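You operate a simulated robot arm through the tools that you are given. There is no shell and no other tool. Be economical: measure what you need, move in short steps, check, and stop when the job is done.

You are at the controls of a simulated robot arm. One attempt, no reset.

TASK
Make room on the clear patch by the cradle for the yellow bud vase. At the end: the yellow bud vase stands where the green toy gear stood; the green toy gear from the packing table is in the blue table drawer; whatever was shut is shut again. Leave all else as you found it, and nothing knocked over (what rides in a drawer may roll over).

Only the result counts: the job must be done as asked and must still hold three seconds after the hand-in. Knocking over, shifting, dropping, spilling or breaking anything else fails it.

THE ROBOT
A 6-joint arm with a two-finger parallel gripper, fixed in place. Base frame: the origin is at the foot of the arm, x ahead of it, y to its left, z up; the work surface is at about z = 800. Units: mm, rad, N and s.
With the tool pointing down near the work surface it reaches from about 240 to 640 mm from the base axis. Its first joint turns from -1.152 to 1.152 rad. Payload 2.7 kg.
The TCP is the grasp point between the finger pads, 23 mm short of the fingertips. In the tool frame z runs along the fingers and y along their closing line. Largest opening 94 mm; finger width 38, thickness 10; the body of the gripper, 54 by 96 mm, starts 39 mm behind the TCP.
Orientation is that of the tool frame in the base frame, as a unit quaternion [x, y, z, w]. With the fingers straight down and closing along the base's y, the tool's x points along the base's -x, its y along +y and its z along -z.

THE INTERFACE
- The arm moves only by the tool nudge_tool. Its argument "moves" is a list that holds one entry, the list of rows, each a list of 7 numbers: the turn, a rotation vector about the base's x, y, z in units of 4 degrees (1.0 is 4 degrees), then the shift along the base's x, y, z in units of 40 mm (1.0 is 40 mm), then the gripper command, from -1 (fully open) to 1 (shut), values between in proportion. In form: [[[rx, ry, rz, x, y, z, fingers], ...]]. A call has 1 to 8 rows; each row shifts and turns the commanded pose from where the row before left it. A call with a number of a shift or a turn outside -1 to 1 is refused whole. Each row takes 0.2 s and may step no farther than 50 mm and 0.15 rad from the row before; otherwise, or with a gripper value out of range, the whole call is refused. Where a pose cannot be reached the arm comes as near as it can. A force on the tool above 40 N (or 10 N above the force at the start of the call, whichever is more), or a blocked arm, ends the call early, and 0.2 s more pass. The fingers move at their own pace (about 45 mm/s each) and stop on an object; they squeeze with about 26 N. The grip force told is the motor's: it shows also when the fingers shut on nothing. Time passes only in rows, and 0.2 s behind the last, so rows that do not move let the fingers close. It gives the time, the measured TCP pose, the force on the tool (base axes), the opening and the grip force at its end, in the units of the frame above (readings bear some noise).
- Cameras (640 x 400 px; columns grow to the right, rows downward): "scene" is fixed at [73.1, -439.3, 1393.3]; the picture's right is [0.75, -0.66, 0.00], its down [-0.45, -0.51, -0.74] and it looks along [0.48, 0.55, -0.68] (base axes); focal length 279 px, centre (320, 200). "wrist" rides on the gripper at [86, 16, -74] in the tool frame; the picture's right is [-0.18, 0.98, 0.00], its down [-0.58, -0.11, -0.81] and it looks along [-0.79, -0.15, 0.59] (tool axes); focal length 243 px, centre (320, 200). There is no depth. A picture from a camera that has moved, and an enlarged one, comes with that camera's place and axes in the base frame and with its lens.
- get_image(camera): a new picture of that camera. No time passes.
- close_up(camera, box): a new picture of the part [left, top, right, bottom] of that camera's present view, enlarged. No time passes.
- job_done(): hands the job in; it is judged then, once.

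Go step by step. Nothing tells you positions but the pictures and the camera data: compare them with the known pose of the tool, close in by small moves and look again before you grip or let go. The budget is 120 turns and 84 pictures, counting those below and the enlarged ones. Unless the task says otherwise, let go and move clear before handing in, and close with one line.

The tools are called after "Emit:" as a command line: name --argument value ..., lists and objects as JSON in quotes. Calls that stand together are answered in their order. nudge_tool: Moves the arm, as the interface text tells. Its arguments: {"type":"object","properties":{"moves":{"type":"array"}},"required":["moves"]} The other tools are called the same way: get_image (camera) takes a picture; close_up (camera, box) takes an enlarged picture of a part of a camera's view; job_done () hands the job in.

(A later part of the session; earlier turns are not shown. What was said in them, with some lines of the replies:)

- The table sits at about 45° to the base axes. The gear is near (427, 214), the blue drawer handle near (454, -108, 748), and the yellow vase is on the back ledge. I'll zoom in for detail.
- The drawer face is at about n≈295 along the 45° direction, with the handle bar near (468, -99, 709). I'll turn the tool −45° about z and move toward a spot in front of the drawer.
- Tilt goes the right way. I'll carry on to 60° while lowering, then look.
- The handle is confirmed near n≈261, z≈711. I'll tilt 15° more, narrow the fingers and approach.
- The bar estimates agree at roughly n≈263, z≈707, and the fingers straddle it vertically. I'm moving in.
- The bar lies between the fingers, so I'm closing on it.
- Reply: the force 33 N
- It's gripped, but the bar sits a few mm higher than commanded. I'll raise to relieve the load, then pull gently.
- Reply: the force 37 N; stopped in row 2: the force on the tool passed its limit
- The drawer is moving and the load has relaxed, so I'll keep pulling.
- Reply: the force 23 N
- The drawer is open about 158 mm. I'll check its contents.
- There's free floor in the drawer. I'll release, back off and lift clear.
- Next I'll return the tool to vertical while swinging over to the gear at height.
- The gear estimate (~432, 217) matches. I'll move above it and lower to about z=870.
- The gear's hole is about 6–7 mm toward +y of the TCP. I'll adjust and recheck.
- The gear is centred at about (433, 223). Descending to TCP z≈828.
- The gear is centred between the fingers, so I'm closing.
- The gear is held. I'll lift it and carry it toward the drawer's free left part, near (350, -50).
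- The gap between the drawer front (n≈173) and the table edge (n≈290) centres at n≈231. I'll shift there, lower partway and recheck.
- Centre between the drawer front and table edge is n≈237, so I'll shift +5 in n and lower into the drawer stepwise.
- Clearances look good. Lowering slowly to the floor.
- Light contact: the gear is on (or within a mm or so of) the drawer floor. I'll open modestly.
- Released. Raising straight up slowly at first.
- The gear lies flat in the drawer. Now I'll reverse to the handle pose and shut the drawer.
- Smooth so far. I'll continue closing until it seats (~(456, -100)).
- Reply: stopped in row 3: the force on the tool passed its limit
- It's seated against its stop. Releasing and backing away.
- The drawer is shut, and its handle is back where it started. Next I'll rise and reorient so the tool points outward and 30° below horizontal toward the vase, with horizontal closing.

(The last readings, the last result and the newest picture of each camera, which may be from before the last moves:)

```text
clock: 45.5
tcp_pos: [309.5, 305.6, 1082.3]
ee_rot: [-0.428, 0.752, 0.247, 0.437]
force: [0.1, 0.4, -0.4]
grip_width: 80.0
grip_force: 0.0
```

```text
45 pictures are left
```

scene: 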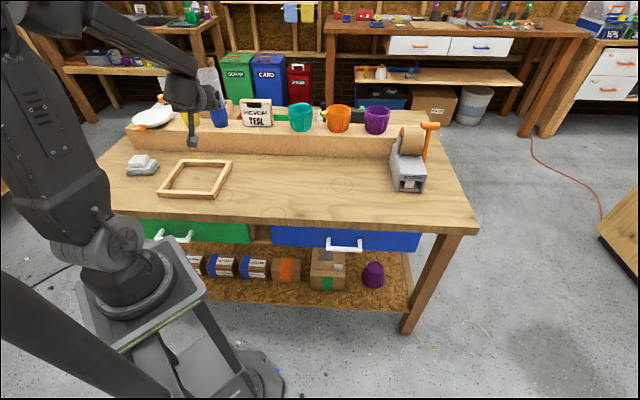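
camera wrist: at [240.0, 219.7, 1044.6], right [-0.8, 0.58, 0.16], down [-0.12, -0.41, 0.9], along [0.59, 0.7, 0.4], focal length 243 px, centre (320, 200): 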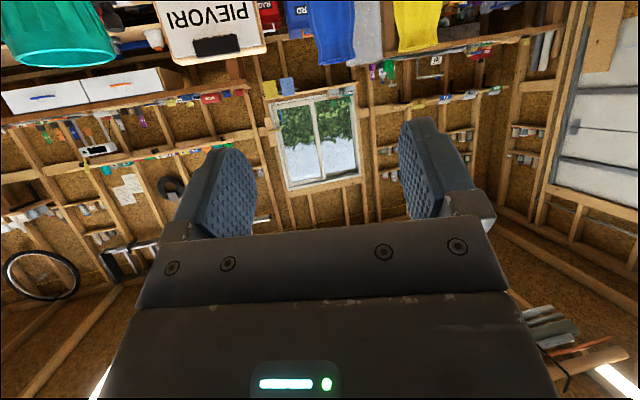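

The orientation is right. The vase rim reads about z≈1008 near (351, 612). Moving to a standoff 120 mm short of it.

Emit:
nudge_tool --moves '[[[0, 0, 0, -0.1, 1, -0.48, -0.7], [0, 0, 0, -0.1, 1, -0.48, -0.7], [0, 0, 0, -0.1, 1, -0.48, -0.7], [0, 0, 0, -0.1, 1, -0.48, -0.7], [0, 0, 0, -0.1, 1, -0.48, -0.7], [0, 0, 0, 0, 0, 0, -0.7]]]'

Emit:
get_image --camera "wrist"

Emit:
close_up --camera "scene" --box '[120, 70, 280, 170]'

```text
clock: 46.9
tcp_pos: [289.8, 505.0, 984.7]
ee_rot: [-0.43, 0.751, 0.251, 0.434]
force: [0.3, -0.8, 0.1]
grip_width: 79.7
grip_force: 0.1
```

```text
44 pictures are left
camera wrist: at [220.3, 418.1, 946.9], right [-0.8, 0.57, 0.16], down [-0.11, -0.41, 0.91], along [0.59, 0.71, 0.39], focal length 243 px, centre (320, 200)
```

wrist: 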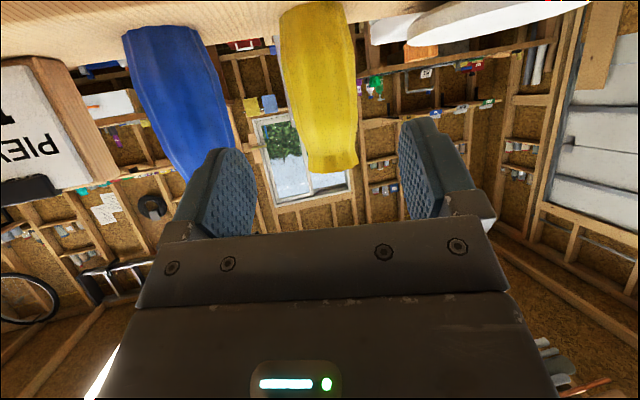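

```text
4.00 times, centred on (200, 120) of scene
camera zoom: at [73.1, -439.2, 1393.3], right [0.75, -0.66, 0.0], down [-0.45, -0.51, -0.74], along [0.48, 0.55, -0.68], focal length 1118 px, centre (800, 520)
```

zoom: 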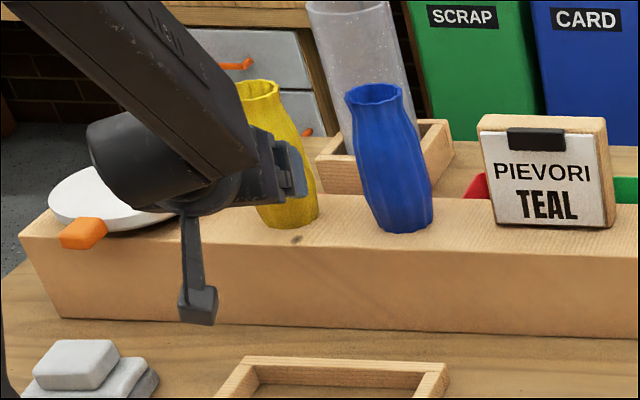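

Vase axis ≈ (351.5, 606), almost on the tool's line (3 mm lateral). I'll advance halfway with that correction, then check.

Emit:
nudge_tool --moves '[[[0, 0, 0, 0.3, 0.35, 0, -0.8], [0, 0, 0, 0.25, 0.45, 0, -0.8], [0, 0, 0, 0.25, 0.45, 0, -0.8], [0, 0, 0, 0, 0, 0, -0.8]]]'

Emit:
get_image --camera "wrist"

```text
clock: 47.9
tcp_pos: [321.4, 554.3, 984.8]
ee_rot: [-0.428, 0.751, 0.249, 0.438]
force: [-0.6, 0.8, 0.6]
grip_width: 84.7
grip_force: 0.1
```

```text
42 pictures are left
camera wrist: at [251.3, 469.2, 947.3], right [-0.8, 0.58, 0.16], down [-0.12, -0.41, 0.9], along [0.59, 0.7, 0.39], focal length 243 px, centre (320, 200)
```

wrist: 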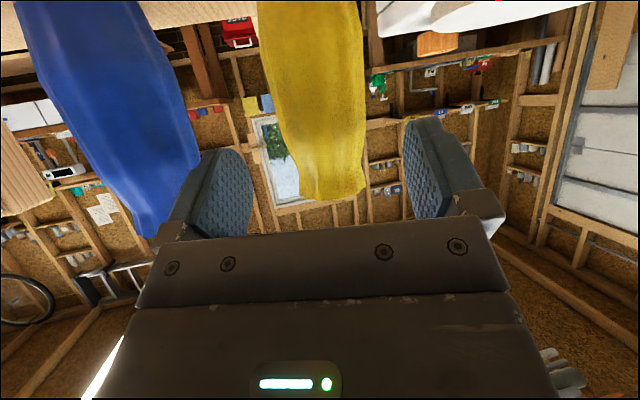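

Aligned, with 58 mm to go. I'll advance 50 mm.

Emit:
nudge_tool --moves '[[[0, 0, 0, 0.2, 0.35, 0, -0.8], [0, 0, 0, 0.2, 0.35, 0, -0.8], [0, 0, 0, 0.15, 0.26, 0.03, -0.8], [0, 0, 0, 0.08, 0.13, 0, -0.8], [0, 0, 0, 0, 0, 0, -0.8]]]'

Emit:
get_image --camera "wrist"

Emit:
close_up --camera "scene" --box '[120, 70, 280, 170]'

```text
clock: 49.1
tcp_pos: [340.7, 586.9, 985.2]
ee_rot: [-0.426, 0.75, 0.249, 0.44]
force: [0.2, -0.4, -0.3]
grip_width: 84.7
grip_force: 0.1
out of reach, approached as far as the arm can: row 3
```

```text
41 pictures are left
camera wrist: at [270.3, 502.4, 946.5], right [-0.8, 0.58, 0.16], down [-0.12, -0.41, 0.9], along [0.59, 0.7, 0.4], focal length 243 px, centre (320, 200)
```

wrist: 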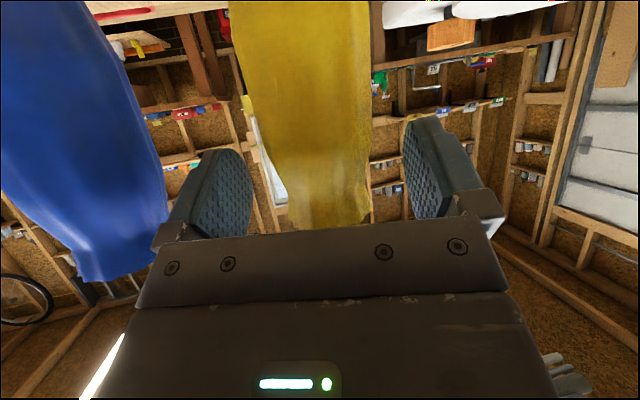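

```text
4.00 times, centred on (200, 120) of scene
camera zoom: at [73.1, -439.3, 1393.3], right [0.75, -0.66, 0.0], down [-0.45, -0.51, -0.74], along [0.48, 0.55, -0.68], focal length 1118 px, centre (800, 520)
```

zoom: 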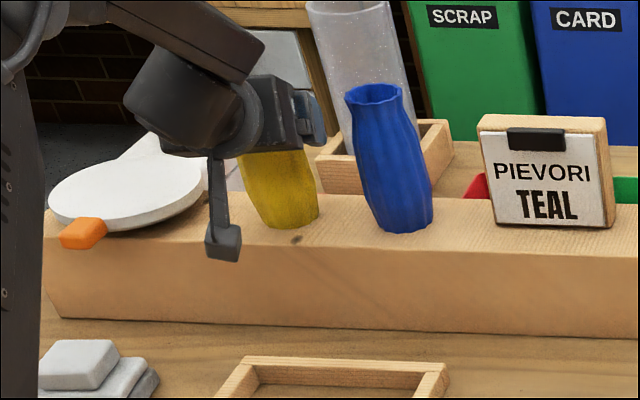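

I'm at reach limit 20 mm short. Backing slightly and tilting 15° more toward horizontal should gain reach.

Emit:
nudge_tool --moves '[[[0, 0, 0, -0.25, -0.43, 0, -0.8], [0.81, -0.47, 0, 0, 0, 0, -0.8], [0.81, -0.47, 0, 0, 0, 0, -0.8], [0.81, -0.47, 0, 0, 0, 0, -0.8], [0.81, -0.47, 0, 0, 0, 0, -0.8], [0, 0, 0, 0, 0, 0, -0.8]]]'

Emit:
get_image --camera "wrist"

```text
clock: 50.5
tcp_pos: [352.7, 562.3, 991.6]
ee_rot: [-0.395, 0.687, 0.307, 0.527]
force: [-0.2, 0.0, -1.1]
grip_width: 84.7
grip_force: 0.1
out of reach, approached as far as the arm can: row 3, 4, 5
```

```text
39 pictures are left
camera wrist: at [291.0, 488.6, 927.6], right [-0.83, 0.53, 0.18], down [-0.22, -0.6, 0.77], along [0.52, 0.59, 0.61], focal length 243 px, centre (320, 200)
```

wrist: 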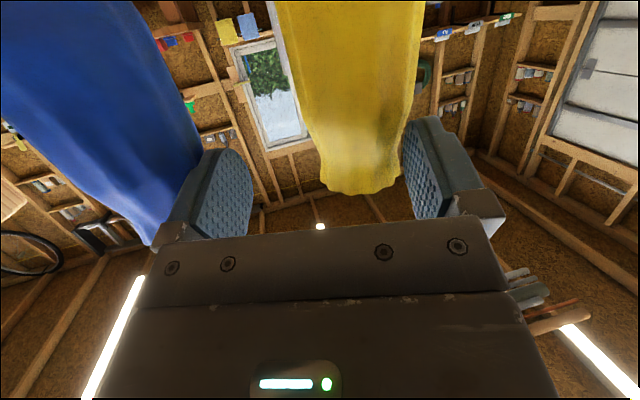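

The tool slid sideways (a joint limit, likely joint 1) and the vase is now close to one finger. I'll back straight off along the tool and reassess.

Emit:
nudge_tool --moves '[[[0, 0, 0, -0.2, -0.35, 0, -0.8], [0, 0, 0, -0.25, -0.43, 0, -0.8], [0, 0, 0, -0.35, -0.6, 0, -0.8], [0, 0, 0, -0.35, -0.6, 0, -0.8]]]'

Emit:
get_image --camera "scene"

Emit:
get_image --camera "wrist"

```text
clock: 51.5
tcp_pos: [312.5, 479.2, 994.4]
ee_rot: [-0.394, 0.687, 0.306, 0.528]
force: [0.0, 0.2, -0.5]
grip_width: 84.4
grip_force: 0.1
out of reach, approached as far as the arm can: row 2, 4
```

```text
38 pictures are left
```

scene: 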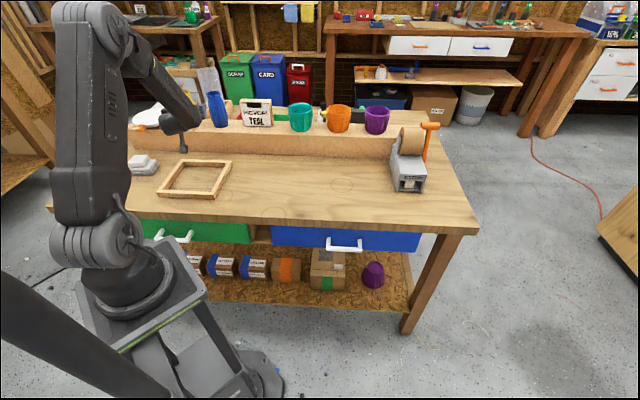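

```text
37 pictures are left
camera wrist: at [251.2, 405.5, 929.9], right [-0.83, 0.53, 0.18], down [-0.22, -0.6, 0.77], along [0.52, 0.59, 0.61], focal length 243 px, centre (320, 200)
```

wrist: 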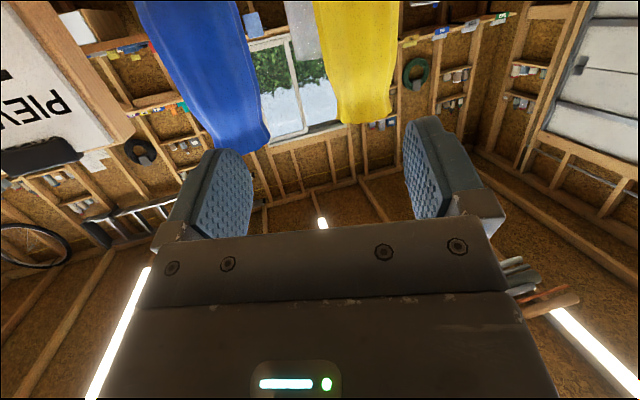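

I need to understand which limit bites, so I'll look closely at the arm's posture.

Emit:
close_up --camera "scene" --box '[20, 0, 260, 150]'

```text
2.67 times, centred on (140, 75) of scene
camera zoom: at [73.1, -439.3, 1393.3], right [0.75, -0.66, 0.0], down [-0.45, -0.51, -0.74], along [0.48, 0.55, -0.68], focal length 745 px, centre (800, 533)
```

zoom: 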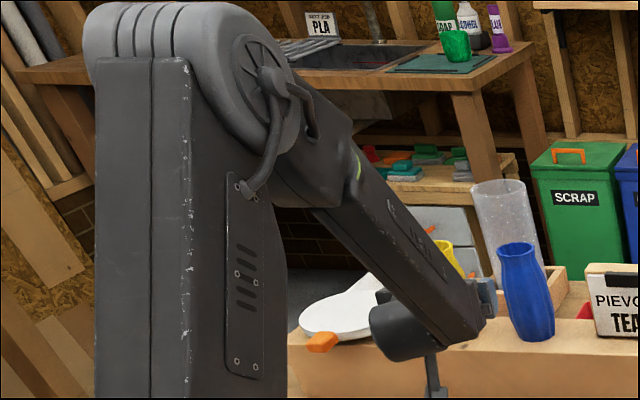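

I suspect a wrist-roll or joint-1 limit, since azimuth is what gives. Pointing the tool further left (φ=75°) should relieve either, so I'll yaw +15° at the standoff.

Emit:
nudge_tool --moves '[[[0, 0, 0.94, 0.04, 0, -0.05, -0.8], [0, 0, 0.94, 0.04, 0, -0.05, -0.8], [0, 0, 0.94, 0.04, 0, -0.05, -0.8], [0, 0, 0.94, 0.04, 0, -0.05, -0.8], [0, 0, 0, 0, 0, 0, -0.8]]]'

Emit:
get_image --camera "wrist"

```text
clock: 52.7
tcp_pos: [319.1, 479.7, 986.1]
ee_rot: [-0.478, 0.63, 0.371, 0.486]
force: [-0.2, -0.2, -0.5]
grip_width: 84.7
grip_force: 0.0
```

```text
35 pictures are left
camera wrist: at [278.8, 392.9, 921.4], right [-0.93, 0.31, 0.18], down [-0.06, -0.64, 0.77], along [0.35, 0.71, 0.62], focal length 243 px, centre (320, 200)
```

wrist: 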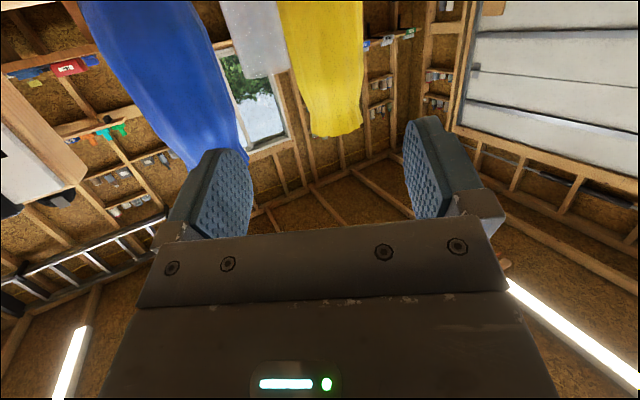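

It's reachable now. Vase axis ≈ (349.5, 605). Advancing 70 mm with a 4 mm lateral correction.

Emit:
nudge_tool --moves '[[[0, 0, 0, 0.12, 0.57, 0, -0.8], [0, 0, 0, 0.12, 0.57, 0, -0.8], [0, 0, 0, 0.12, 0.57, 0, -0.8], [0, 0, 0, 0, 0, 0, -0.8]]]'

Emit:
get_image --camera "wrist"

```text
clock: 53.7
tcp_pos: [333.3, 548.0, 985.0]
ee_rot: [-0.48, 0.631, 0.37, 0.484]
force: [0.8, 0.3, -0.1]
grip_width: 84.2
grip_force: 0.0
```

```text
34 pictures are left
camera wrist: at [292.5, 461.4, 920.5], right [-0.93, 0.31, 0.18], down [-0.06, -0.64, 0.77], along [0.35, 0.71, 0.62], focal length 243 px, centre (320, 200)
```

wrist: 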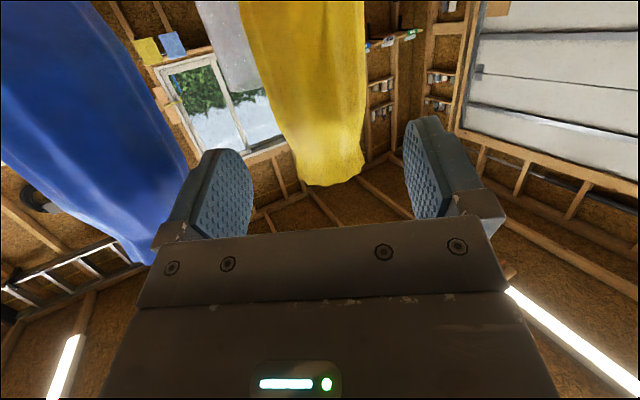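

Emit:
nudge_tool --moves '[[[0, 0, 0, 0.087, 0.313, 0, -0.8], [0, 0, 0, 0.087, 0.313, 0, -0.8], [0, 0, 0, 0.087, 0.313, 0, -0.8], [0, 0, 0, 0.05, 0.18, 0, -0.8], [0, 0, 0, 0, 0, 0, -0.8]]]'

Emit:
get_image --camera "wrist"

Emit:
close_up --camera "scene" --box '[120, 70, 280, 170]'

```text
clock: 54.9
tcp_pos: [347.0, 594.1, 985.7]
ee_rot: [-0.478, 0.631, 0.37, 0.486]
force: [0.6, 0.2, 1.1]
grip_width: 84.7
grip_force: 0.3
```

```text
33 pictures are left
camera wrist: at [305.4, 506.6, 921.3], right [-0.93, 0.31, 0.18], down [-0.06, -0.64, 0.77], along [0.35, 0.71, 0.62], focal length 243 px, centre (320, 200)
```

wrist: 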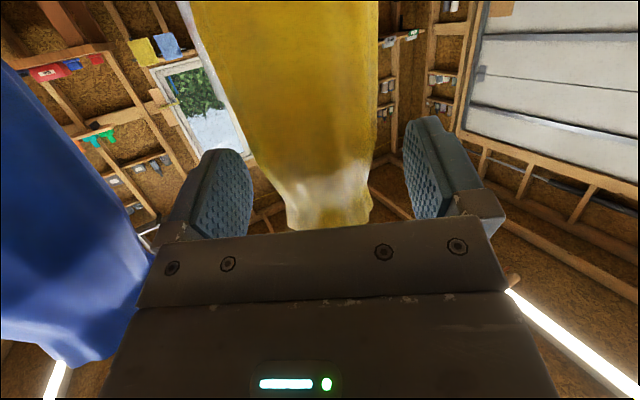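

```text
4.00 times, centred on (200, 120) of scene
camera zoom: at [73.1, -439.3, 1393.3], right [0.75, -0.66, 0.0], down [-0.45, -0.51, -0.74], along [0.48, 0.55, -0.68], focal length 1118 px, centre (800, 520)
```

zoom: 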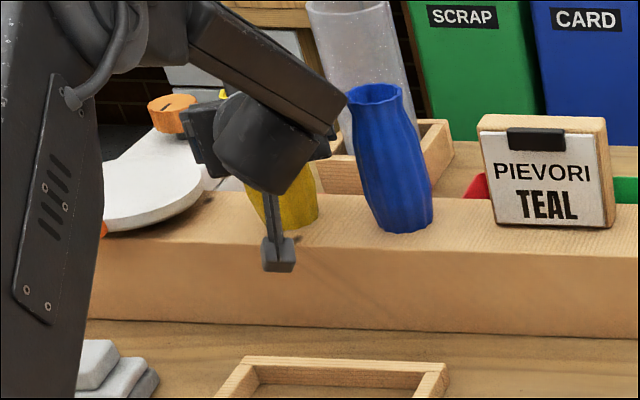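

The vase is between the fingers. I'll go 6 mm further and then close.

Emit:
nudge_tool --moves '[[[0, 0, 0, 0.04, 0.15, 0, -0.8], [0, 0, 0, 0, 0, 0, -0.4], [0, 0, 0, 0, 0, 0, -0.1], [0, 0, 0, 0, 0, 0, 0.2], [0, 0, 0, 0, 0, 0, 0.2]]]'

Emit:
get_image --camera "wrist"

```text
clock: 56.1
tcp_pos: [348.3, 601.0, 985.0]
ee_rot: [-0.478, 0.631, 0.37, 0.486]
force: [-1.2, 0.2, 0.1]
grip_width: 54.2
grip_force: 26.2
```

```text
31 pictures are left
camera wrist: at [306.9, 512.3, 921.0], right [-0.93, 0.31, 0.18], down [-0.06, -0.64, 0.77], along [0.35, 0.7, 0.62], focal length 243 px, centre (320, 200)
```

wrist: 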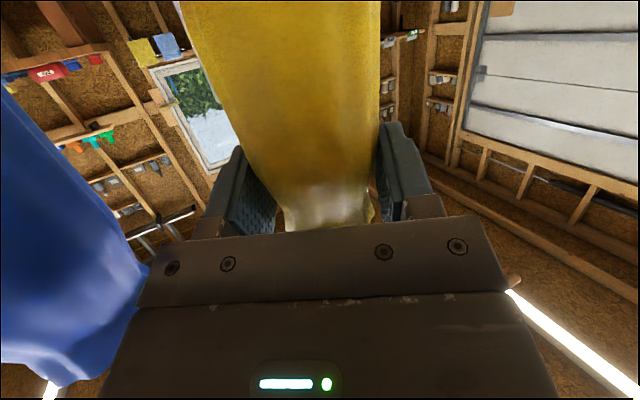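

Gripped at 54 mm. I'll squeeze fully and lift gently.

Emit:
nudge_tool --moves '[[[0, 0, 0, 0, 0, 0, 1], [0, 0, 0, 0, 0, 0.15, 1], [0, 0, 0, 0, 0, 0.3, 1], [0, 0, 0, 0, 0, 0.5, 1], [0, 0, 0, 0, 0, 0.5, 1]]]'

Emit:
get_image --camera "wrist"

Emit:
close_up --camera "scene" --box '[120, 50, 280, 150]'

```text
clock: 57.3
tcp_pos: [348.6, 599.6, 1045.5]
ee_rot: [-0.479, 0.631, 0.371, 0.486]
force: [0.4, 0.2, -1.2]
grip_width: 54.5
grip_force: 26.1
```

```text
30 pictures are left
camera wrist: at [307.2, 511.8, 979.7], right [-0.93, 0.31, 0.18], down [-0.06, -0.64, 0.77], along [0.35, 0.71, 0.62], focal length 243 px, centre (320, 200)
```

wrist: 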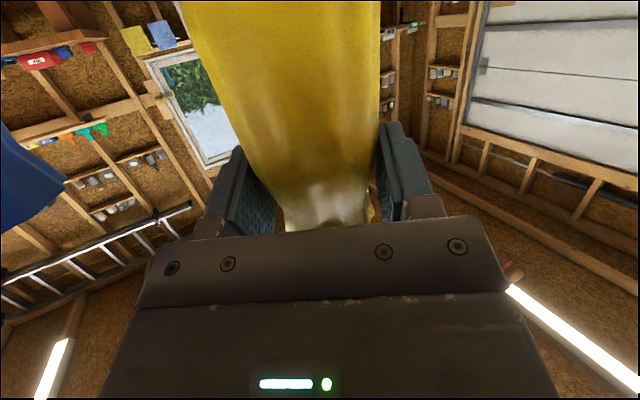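

```text
4.00 times, centred on (200, 100) of scene
camera zoom: at [73.1, -439.3, 1393.3], right [0.75, -0.66, 0.0], down [-0.45, -0.51, -0.74], along [0.48, 0.55, -0.68], focal length 1118 px, centre (800, 600)
```

zoom: 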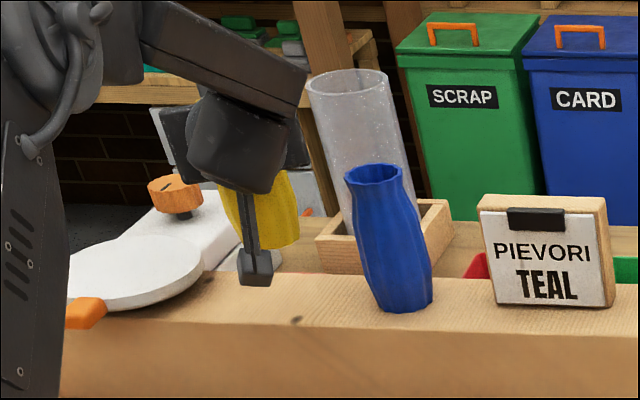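

The vase is upright and secure. I'll lift further, draw back over the ledge, then head toward the gear's spot while yawing −30°.

Emit:
nudge_tool --moves '[[[0, 0, 0, 0, 0, 0.8, 1], [0, 0, 0, 0, -0.2, 0.7, 1], [0, 0, 0, -0.15, -0.6, 0, 1], [0, 0, 0, -0.2, -0.8, 0, 1], [0, 0, 0, -0.2, -0.8, 0, 1], [0, 0, 0, 0, -0.6, 0, 1]]]'

```text
clock: 58.7
tcp_pos: [327.0, 479.5, 1104.0]
ee_rot: [-0.478, 0.631, 0.371, 0.486]
force: [0.8, 0.2, -0.3]
grip_width: 54.2
grip_force: 26.1
```

Emit:
nudge_tool --moves '[[[0, 0, -0.93, 0.317, -0.813, -0.2, 1], [0, 0, -0.93, 0.317, -0.813, -0.2, 1], [0, 0, -0.93, 0.317, -0.813, -0.2, 1], [0, 0, -0.93, 0.317, -0.813, -0.2, 1], [0, 0, -0.93, 0.317, -0.813, -0.2, 1], [0, 0, -0.93, 0.317, -0.813, -0.2, 1], [0, 0, -0.93, 0.317, -0.813, -0.2, 1], [0, 0, -0.93, 0.317, -0.813, -0.2, 1]]]'

Emit:
get_image --camera "scene"

Emit:
get_image --camera "wrist"

```text
clock: 60.5
tcp_pos: [428.8, 220.0, 1038.2]
ee_rot: [-0.299, 0.733, 0.232, 0.565]
force: [0.2, 0.0, -0.2]
grip_width: 54.2
grip_force: 26.2
```

```text
28 pictures are left
```

scene: 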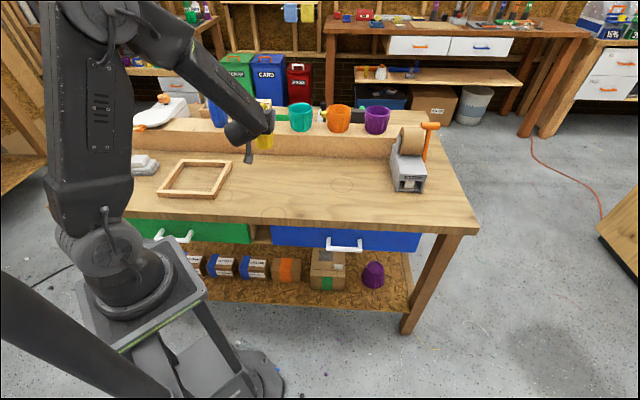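

```text
27 pictures are left
camera wrist: at [349.9, 164.2, 973.8], right [-0.66, 0.73, 0.18], down [-0.37, -0.52, 0.77], along [0.66, 0.44, 0.62], focal length 243 px, centre (320, 200)
```

wrist: 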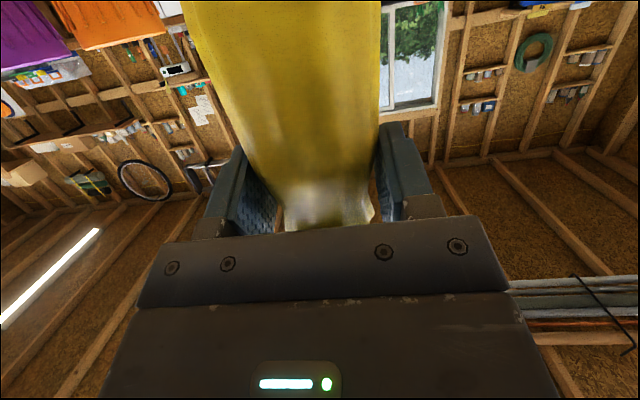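

The vase is over the spot. Descending to just above the table.

Emit:
nudge_tool --moves '[[[0, 0, 0, 0, 0, -0.7, 1], [0, 0, 0, 0, 0, -0.7, 1], [0, 0, 0, 0, 0, -0.7, 1], [0, 0, 0, 0, 0, -0.6, 1], [0, 0, 0, 0, 0, -0.3, 1], [0, 0, 0, 0, 0, 0, 1]]]'

Emit:
close_up --camera "scene" --box '[210, 110, 338, 205]'

```text
clock: 61.9
tcp_pos: [428.0, 220.6, 919.5]
ee_rot: [-0.299, 0.733, 0.232, 0.565]
force: [0.0, 0.9, -0.5]
grip_width: 54.2
grip_force: 26.6
```

```text
4.21 times, centred on (274, 158) of scene
camera zoom: at [73.1, -439.3, 1393.3], right [0.75, -0.66, 0.0], down [-0.45, -0.51, -0.74], along [0.48, 0.55, -0.68], focal length 1176 px, centre (514, 379)
```

zoom: 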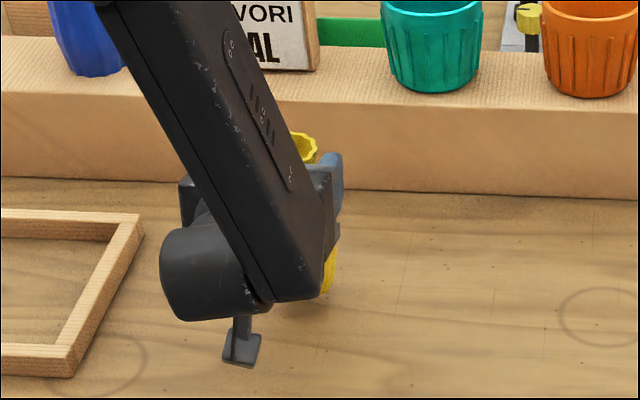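

Emit:
nudge_tool --moves '[[[0, 0, 0, 0, 0, -0.12, 1], [0, 0, 0, 0, 0, -0.12, 1], [0, 0, 0, 0, 0, -0.12, 1], [0, 0, 0, 0, 0, 0, 1]]]'

Emit:
nudge_tool --moves '[[[0, 0, 0, 0, 0, -0.07, 1], [0, 0, 0, 0, 0, 0, 1]]]'

```text
clock: 62.9
tcp_pos: [428.7, 219.8, 905.2]
ee_rot: [-0.301, 0.732, 0.234, 0.564]
force: [0.3, -0.7, -0.8]
grip_width: 53.8
grip_force: 26.0
```

```text
clock: 63.5
tcp_pos: [428.2, 220.0, 902.2]
ee_rot: [-0.3, 0.733, 0.233, 0.565]
force: [0.1, 0.1, -0.9]
grip_width: 54.1
grip_force: 26.0
```

Emit:
nudge_tool --moves '[[[0, 0, 0, 0, 0, -0.05, 1], [0, 0, 0, 0, 0, 0, 1]]]'

Emit:
nudge_tool --moves '[[[0, 0, 0, 0, 0, -0.05, 1], [0, 0, 0, 0, 0, 0, 1]]]'

```text
clock: 64.1
tcp_pos: [429.4, 220.6, 899.1]
ee_rot: [-0.3, 0.733, 0.233, 0.565]
force: [0.5, -0.4, -0.7]
grip_width: 54.2
grip_force: 26.2
```

```text
clock: 64.7
tcp_pos: [428.9, 220.0, 899.3]
ee_rot: [-0.301, 0.732, 0.234, 0.565]
force: [-0.3, 0.3, -0.8]
grip_width: 54.1
grip_force: 26.4
```

Emit:
nudge_tool --moves '[[[0, 0, 0, 0, 0, -0.05, 1], [0, 0, 0, 0, 0, 0, 1]]]'

Emit:
nudge_tool --moves '[[[0, 0, 0, 0, 0, -0.05, 1], [0, 0, 0, 0, 0, 0, 1]]]'

```text
clock: 65.3
tcp_pos: [429.3, 220.0, 897.3]
ee_rot: [-0.301, 0.732, 0.233, 0.565]
force: [-0.6, 0.0, 0.1]
grip_width: 54.0
grip_force: 25.8
```

```text
clock: 65.9
tcp_pos: [429.5, 219.2, 895.6]
ee_rot: [-0.3, 0.731, 0.234, 0.567]
force: [-5.6, -1.2, 19.3]
grip_width: 53.9
grip_force: 25.8
```

Contact. I'll ease up 1 mm and open gradually.

Emit:
nudge_tool --moves '[[[0, 0, 0, 0, 0, 0.03, 1], [0, 0, 0, 0, 0, 0, -0.3], [0, 0, 0, 0, 0, 0, -0.6], [0, 0, 0, 0, 0, 0, -0.8], [0, 0, 0, 0, 0, 0, -0.8]]]'

Emit:
get_image --camera "wrist"

```text
clock: 67.1
tcp_pos: [429.2, 218.6, 894.6]
ee_rot: [-0.3, 0.732, 0.233, 0.565]
force: [-0.1, 0.1, 0.8]
grip_width: 84.7
grip_force: 0.0
```

```text
25 pictures are left
camera wrist: at [349.7, 164.0, 831.0], right [-0.66, 0.73, 0.18], down [-0.37, -0.52, 0.77], along [0.66, 0.44, 0.62], focal length 243 px, centre (320, 200)
```

wrist: 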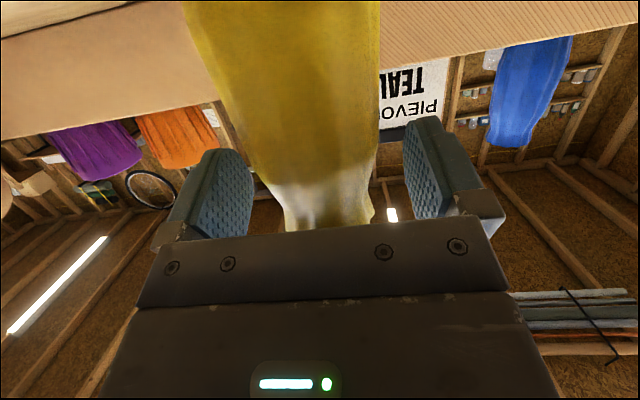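

The vase stands free. Withdrawing straight back horizontally, then up.

Emit:
nudge_tool --moves '[[[0, 0, 0, -0.2, -0.2, 0, -0.8], [0, 0, 0, -0.4, -0.4, 0, -0.8], [0, 0, 0, -0.6, -0.6, 0, -0.8], [0, 0, 0, -0.6, -0.6, 0.1, -0.8], [0, 0, 0, -0.6, -0.6, 0.5, -0.8], [0, 0, 0, 0, 0, 0.9, -0.8], [0, 0, 0, 0, -0.5, 0.9, -0.8], [0, 0, 0, 0, -0.8, 0.8, -0.8]]]'

Emit:
get_image --camera "scene"

```text
clock: 68.9
tcp_pos: [357.5, 67.8, 1048.4]
ee_rot: [-0.301, 0.733, 0.233, 0.564]
force: [0.1, -0.4, -0.5]
grip_width: 84.5
grip_force: 0.1
out of reach, approached as far as the arm can: row 2, 3, 4
```

```text
24 pictures are left
```

scene: 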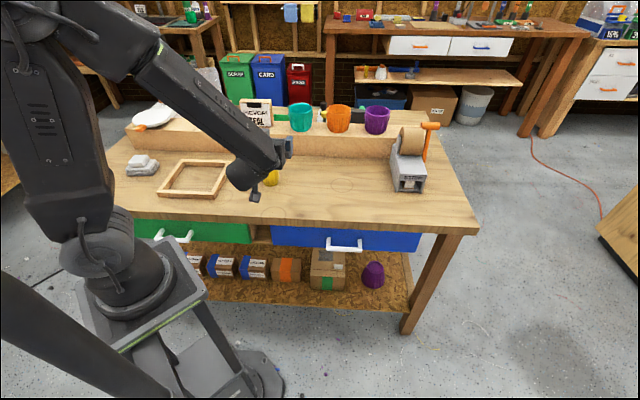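

Some retreat rows deviated, so I'll move the arm aside and check the vase.

Emit:
nudge_tool --moves '[[[0, 0, -0.8, 0, -0.9, 0.3, -0.8], [0, 0, -0.8, 0, -0.9, 0.3, -0.8], [0, 0, -0.8, 0, -0.9, 0.3, -0.8], [0, 0, -0.8, 0, -0.9, 0.2, -0.8], [0, 0, -0.8, 0, -0.9, 0, -0.8], [0, 0, -0.8, 0, -0.9, 0, -0.8]]]'

Emit:
get_image --camera "scene"

Emit:
close_up --camera "scene" --box '[110, 90, 310, 215]'

```text
clock: 70.3
tcp_pos: [357.0, -148.2, 1092.0]
ee_rot: [-0.174, 0.772, 0.136, 0.596]
force: [0.1, -0.5, -0.1]
grip_width: 84.5
grip_force: 0.0
```

```text
23 pictures are left
```

scene: 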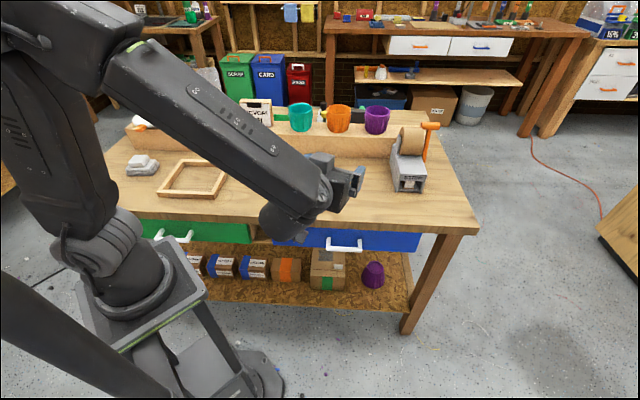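

```text
3.20 times, centred on (210, 152) of scene
camera zoom: at [73.1, -439.2, 1393.3], right [0.75, -0.66, 0.0], down [-0.45, -0.51, -0.74], along [0.48, 0.55, -0.68], focal length 894 px, centre (672, 352)
```

zoom: 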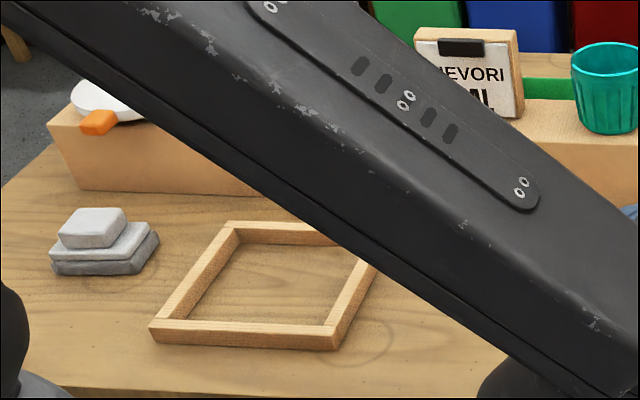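

The arm blocks the view. I'll raise it and swing to the far left, well above everything.

Emit:
nudge_tool --moves '[[[0, 0, 0, 0, 0, 0.9, -0.8], [0, 0, 0, 0, 0, 0.9, -0.8], [0, 0, 0.8, 0, 0.9, 0.5, -0.8], [0, 0, 0.8, 0, 0.95, 0, -0.8], [0, 0, 0.8, 0, 0.95, 0, -0.8], [0, 0, 0.8, 0, 0.95, 0, -0.8], [0, 0, 0.8, 0, 0.95, 0, -0.8], [0, 0, 0.8, 0, 0.95, 0, -0.8]]]'

Emit:
nudge_tool --moves '[[[0, 0, 0.8, -0.1, 0.95, 0, -0.8], [0, 0, 0.8, -0.1, 0.95, 0, -0.8], [0, 0, 0.8, -0.1, 0.95, 0, -0.8], [0, 0, 0.8, -0.1, 0.95, 0, -0.8], [0, 0, 0.8, -0.1, 0.95, 0, -0.8], [0, 0, 0.8, -0.1, 0.95, 0, -0.8]]]'

Emit:
get_image --camera "scene"

Emit:
close_up --camera "scene" --box '[110, 90, 310, 215]'

```text
clock: 72.1
tcp_pos: [358.6, 78.1, 1184.9]
ee_rot: [-0.3, 0.733, 0.233, 0.564]
force: [0.6, 0.5, 0.1]
grip_width: 84.8
grip_force: 0.0
```

```text
clock: 73.5
tcp_pos: [333.8, 306.8, 1183.9]
ee_rot: [-0.418, 0.673, 0.324, 0.518]
force: [0.5, 0.0, 0.3]
grip_width: 84.6
grip_force: 0.0
```

```text
21 pictures are left
```

scene: 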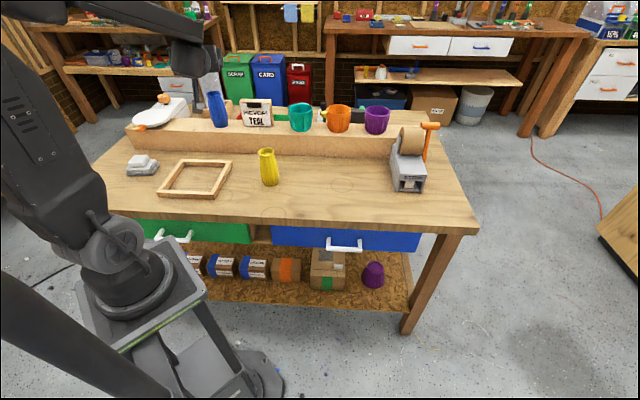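

```text
3.20 times, centred on (210, 152) of scene
camera zoom: at [73.1, -439.3, 1393.3], right [0.75, -0.66, 0.0], down [-0.45, -0.51, -0.74], along [0.48, 0.55, -0.68], focal length 894 px, centre (672, 352)
```

zoom: 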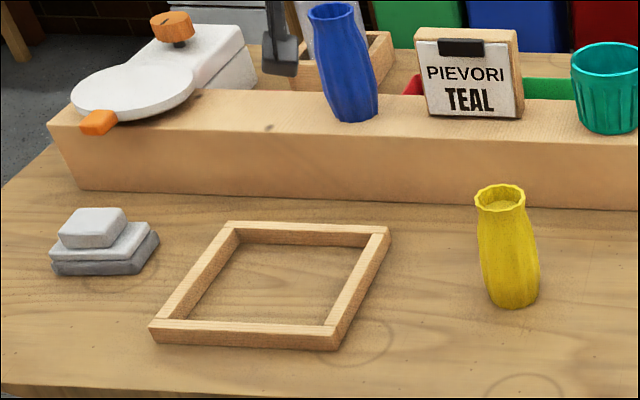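

The yellow vase stands upright on the gear's spot and the gear is in the shut blue drawer. Nothing else has moved and the arm is clear, so I'm handing in.

Emit:
job_done

```text
The job is handed in.
```

The job is handed in: the yellow bud vase stands where the green gear was, the gear is in the blue drawer, and the drawer is shut again; in the last pictures nothing else had been moved or knocked over.
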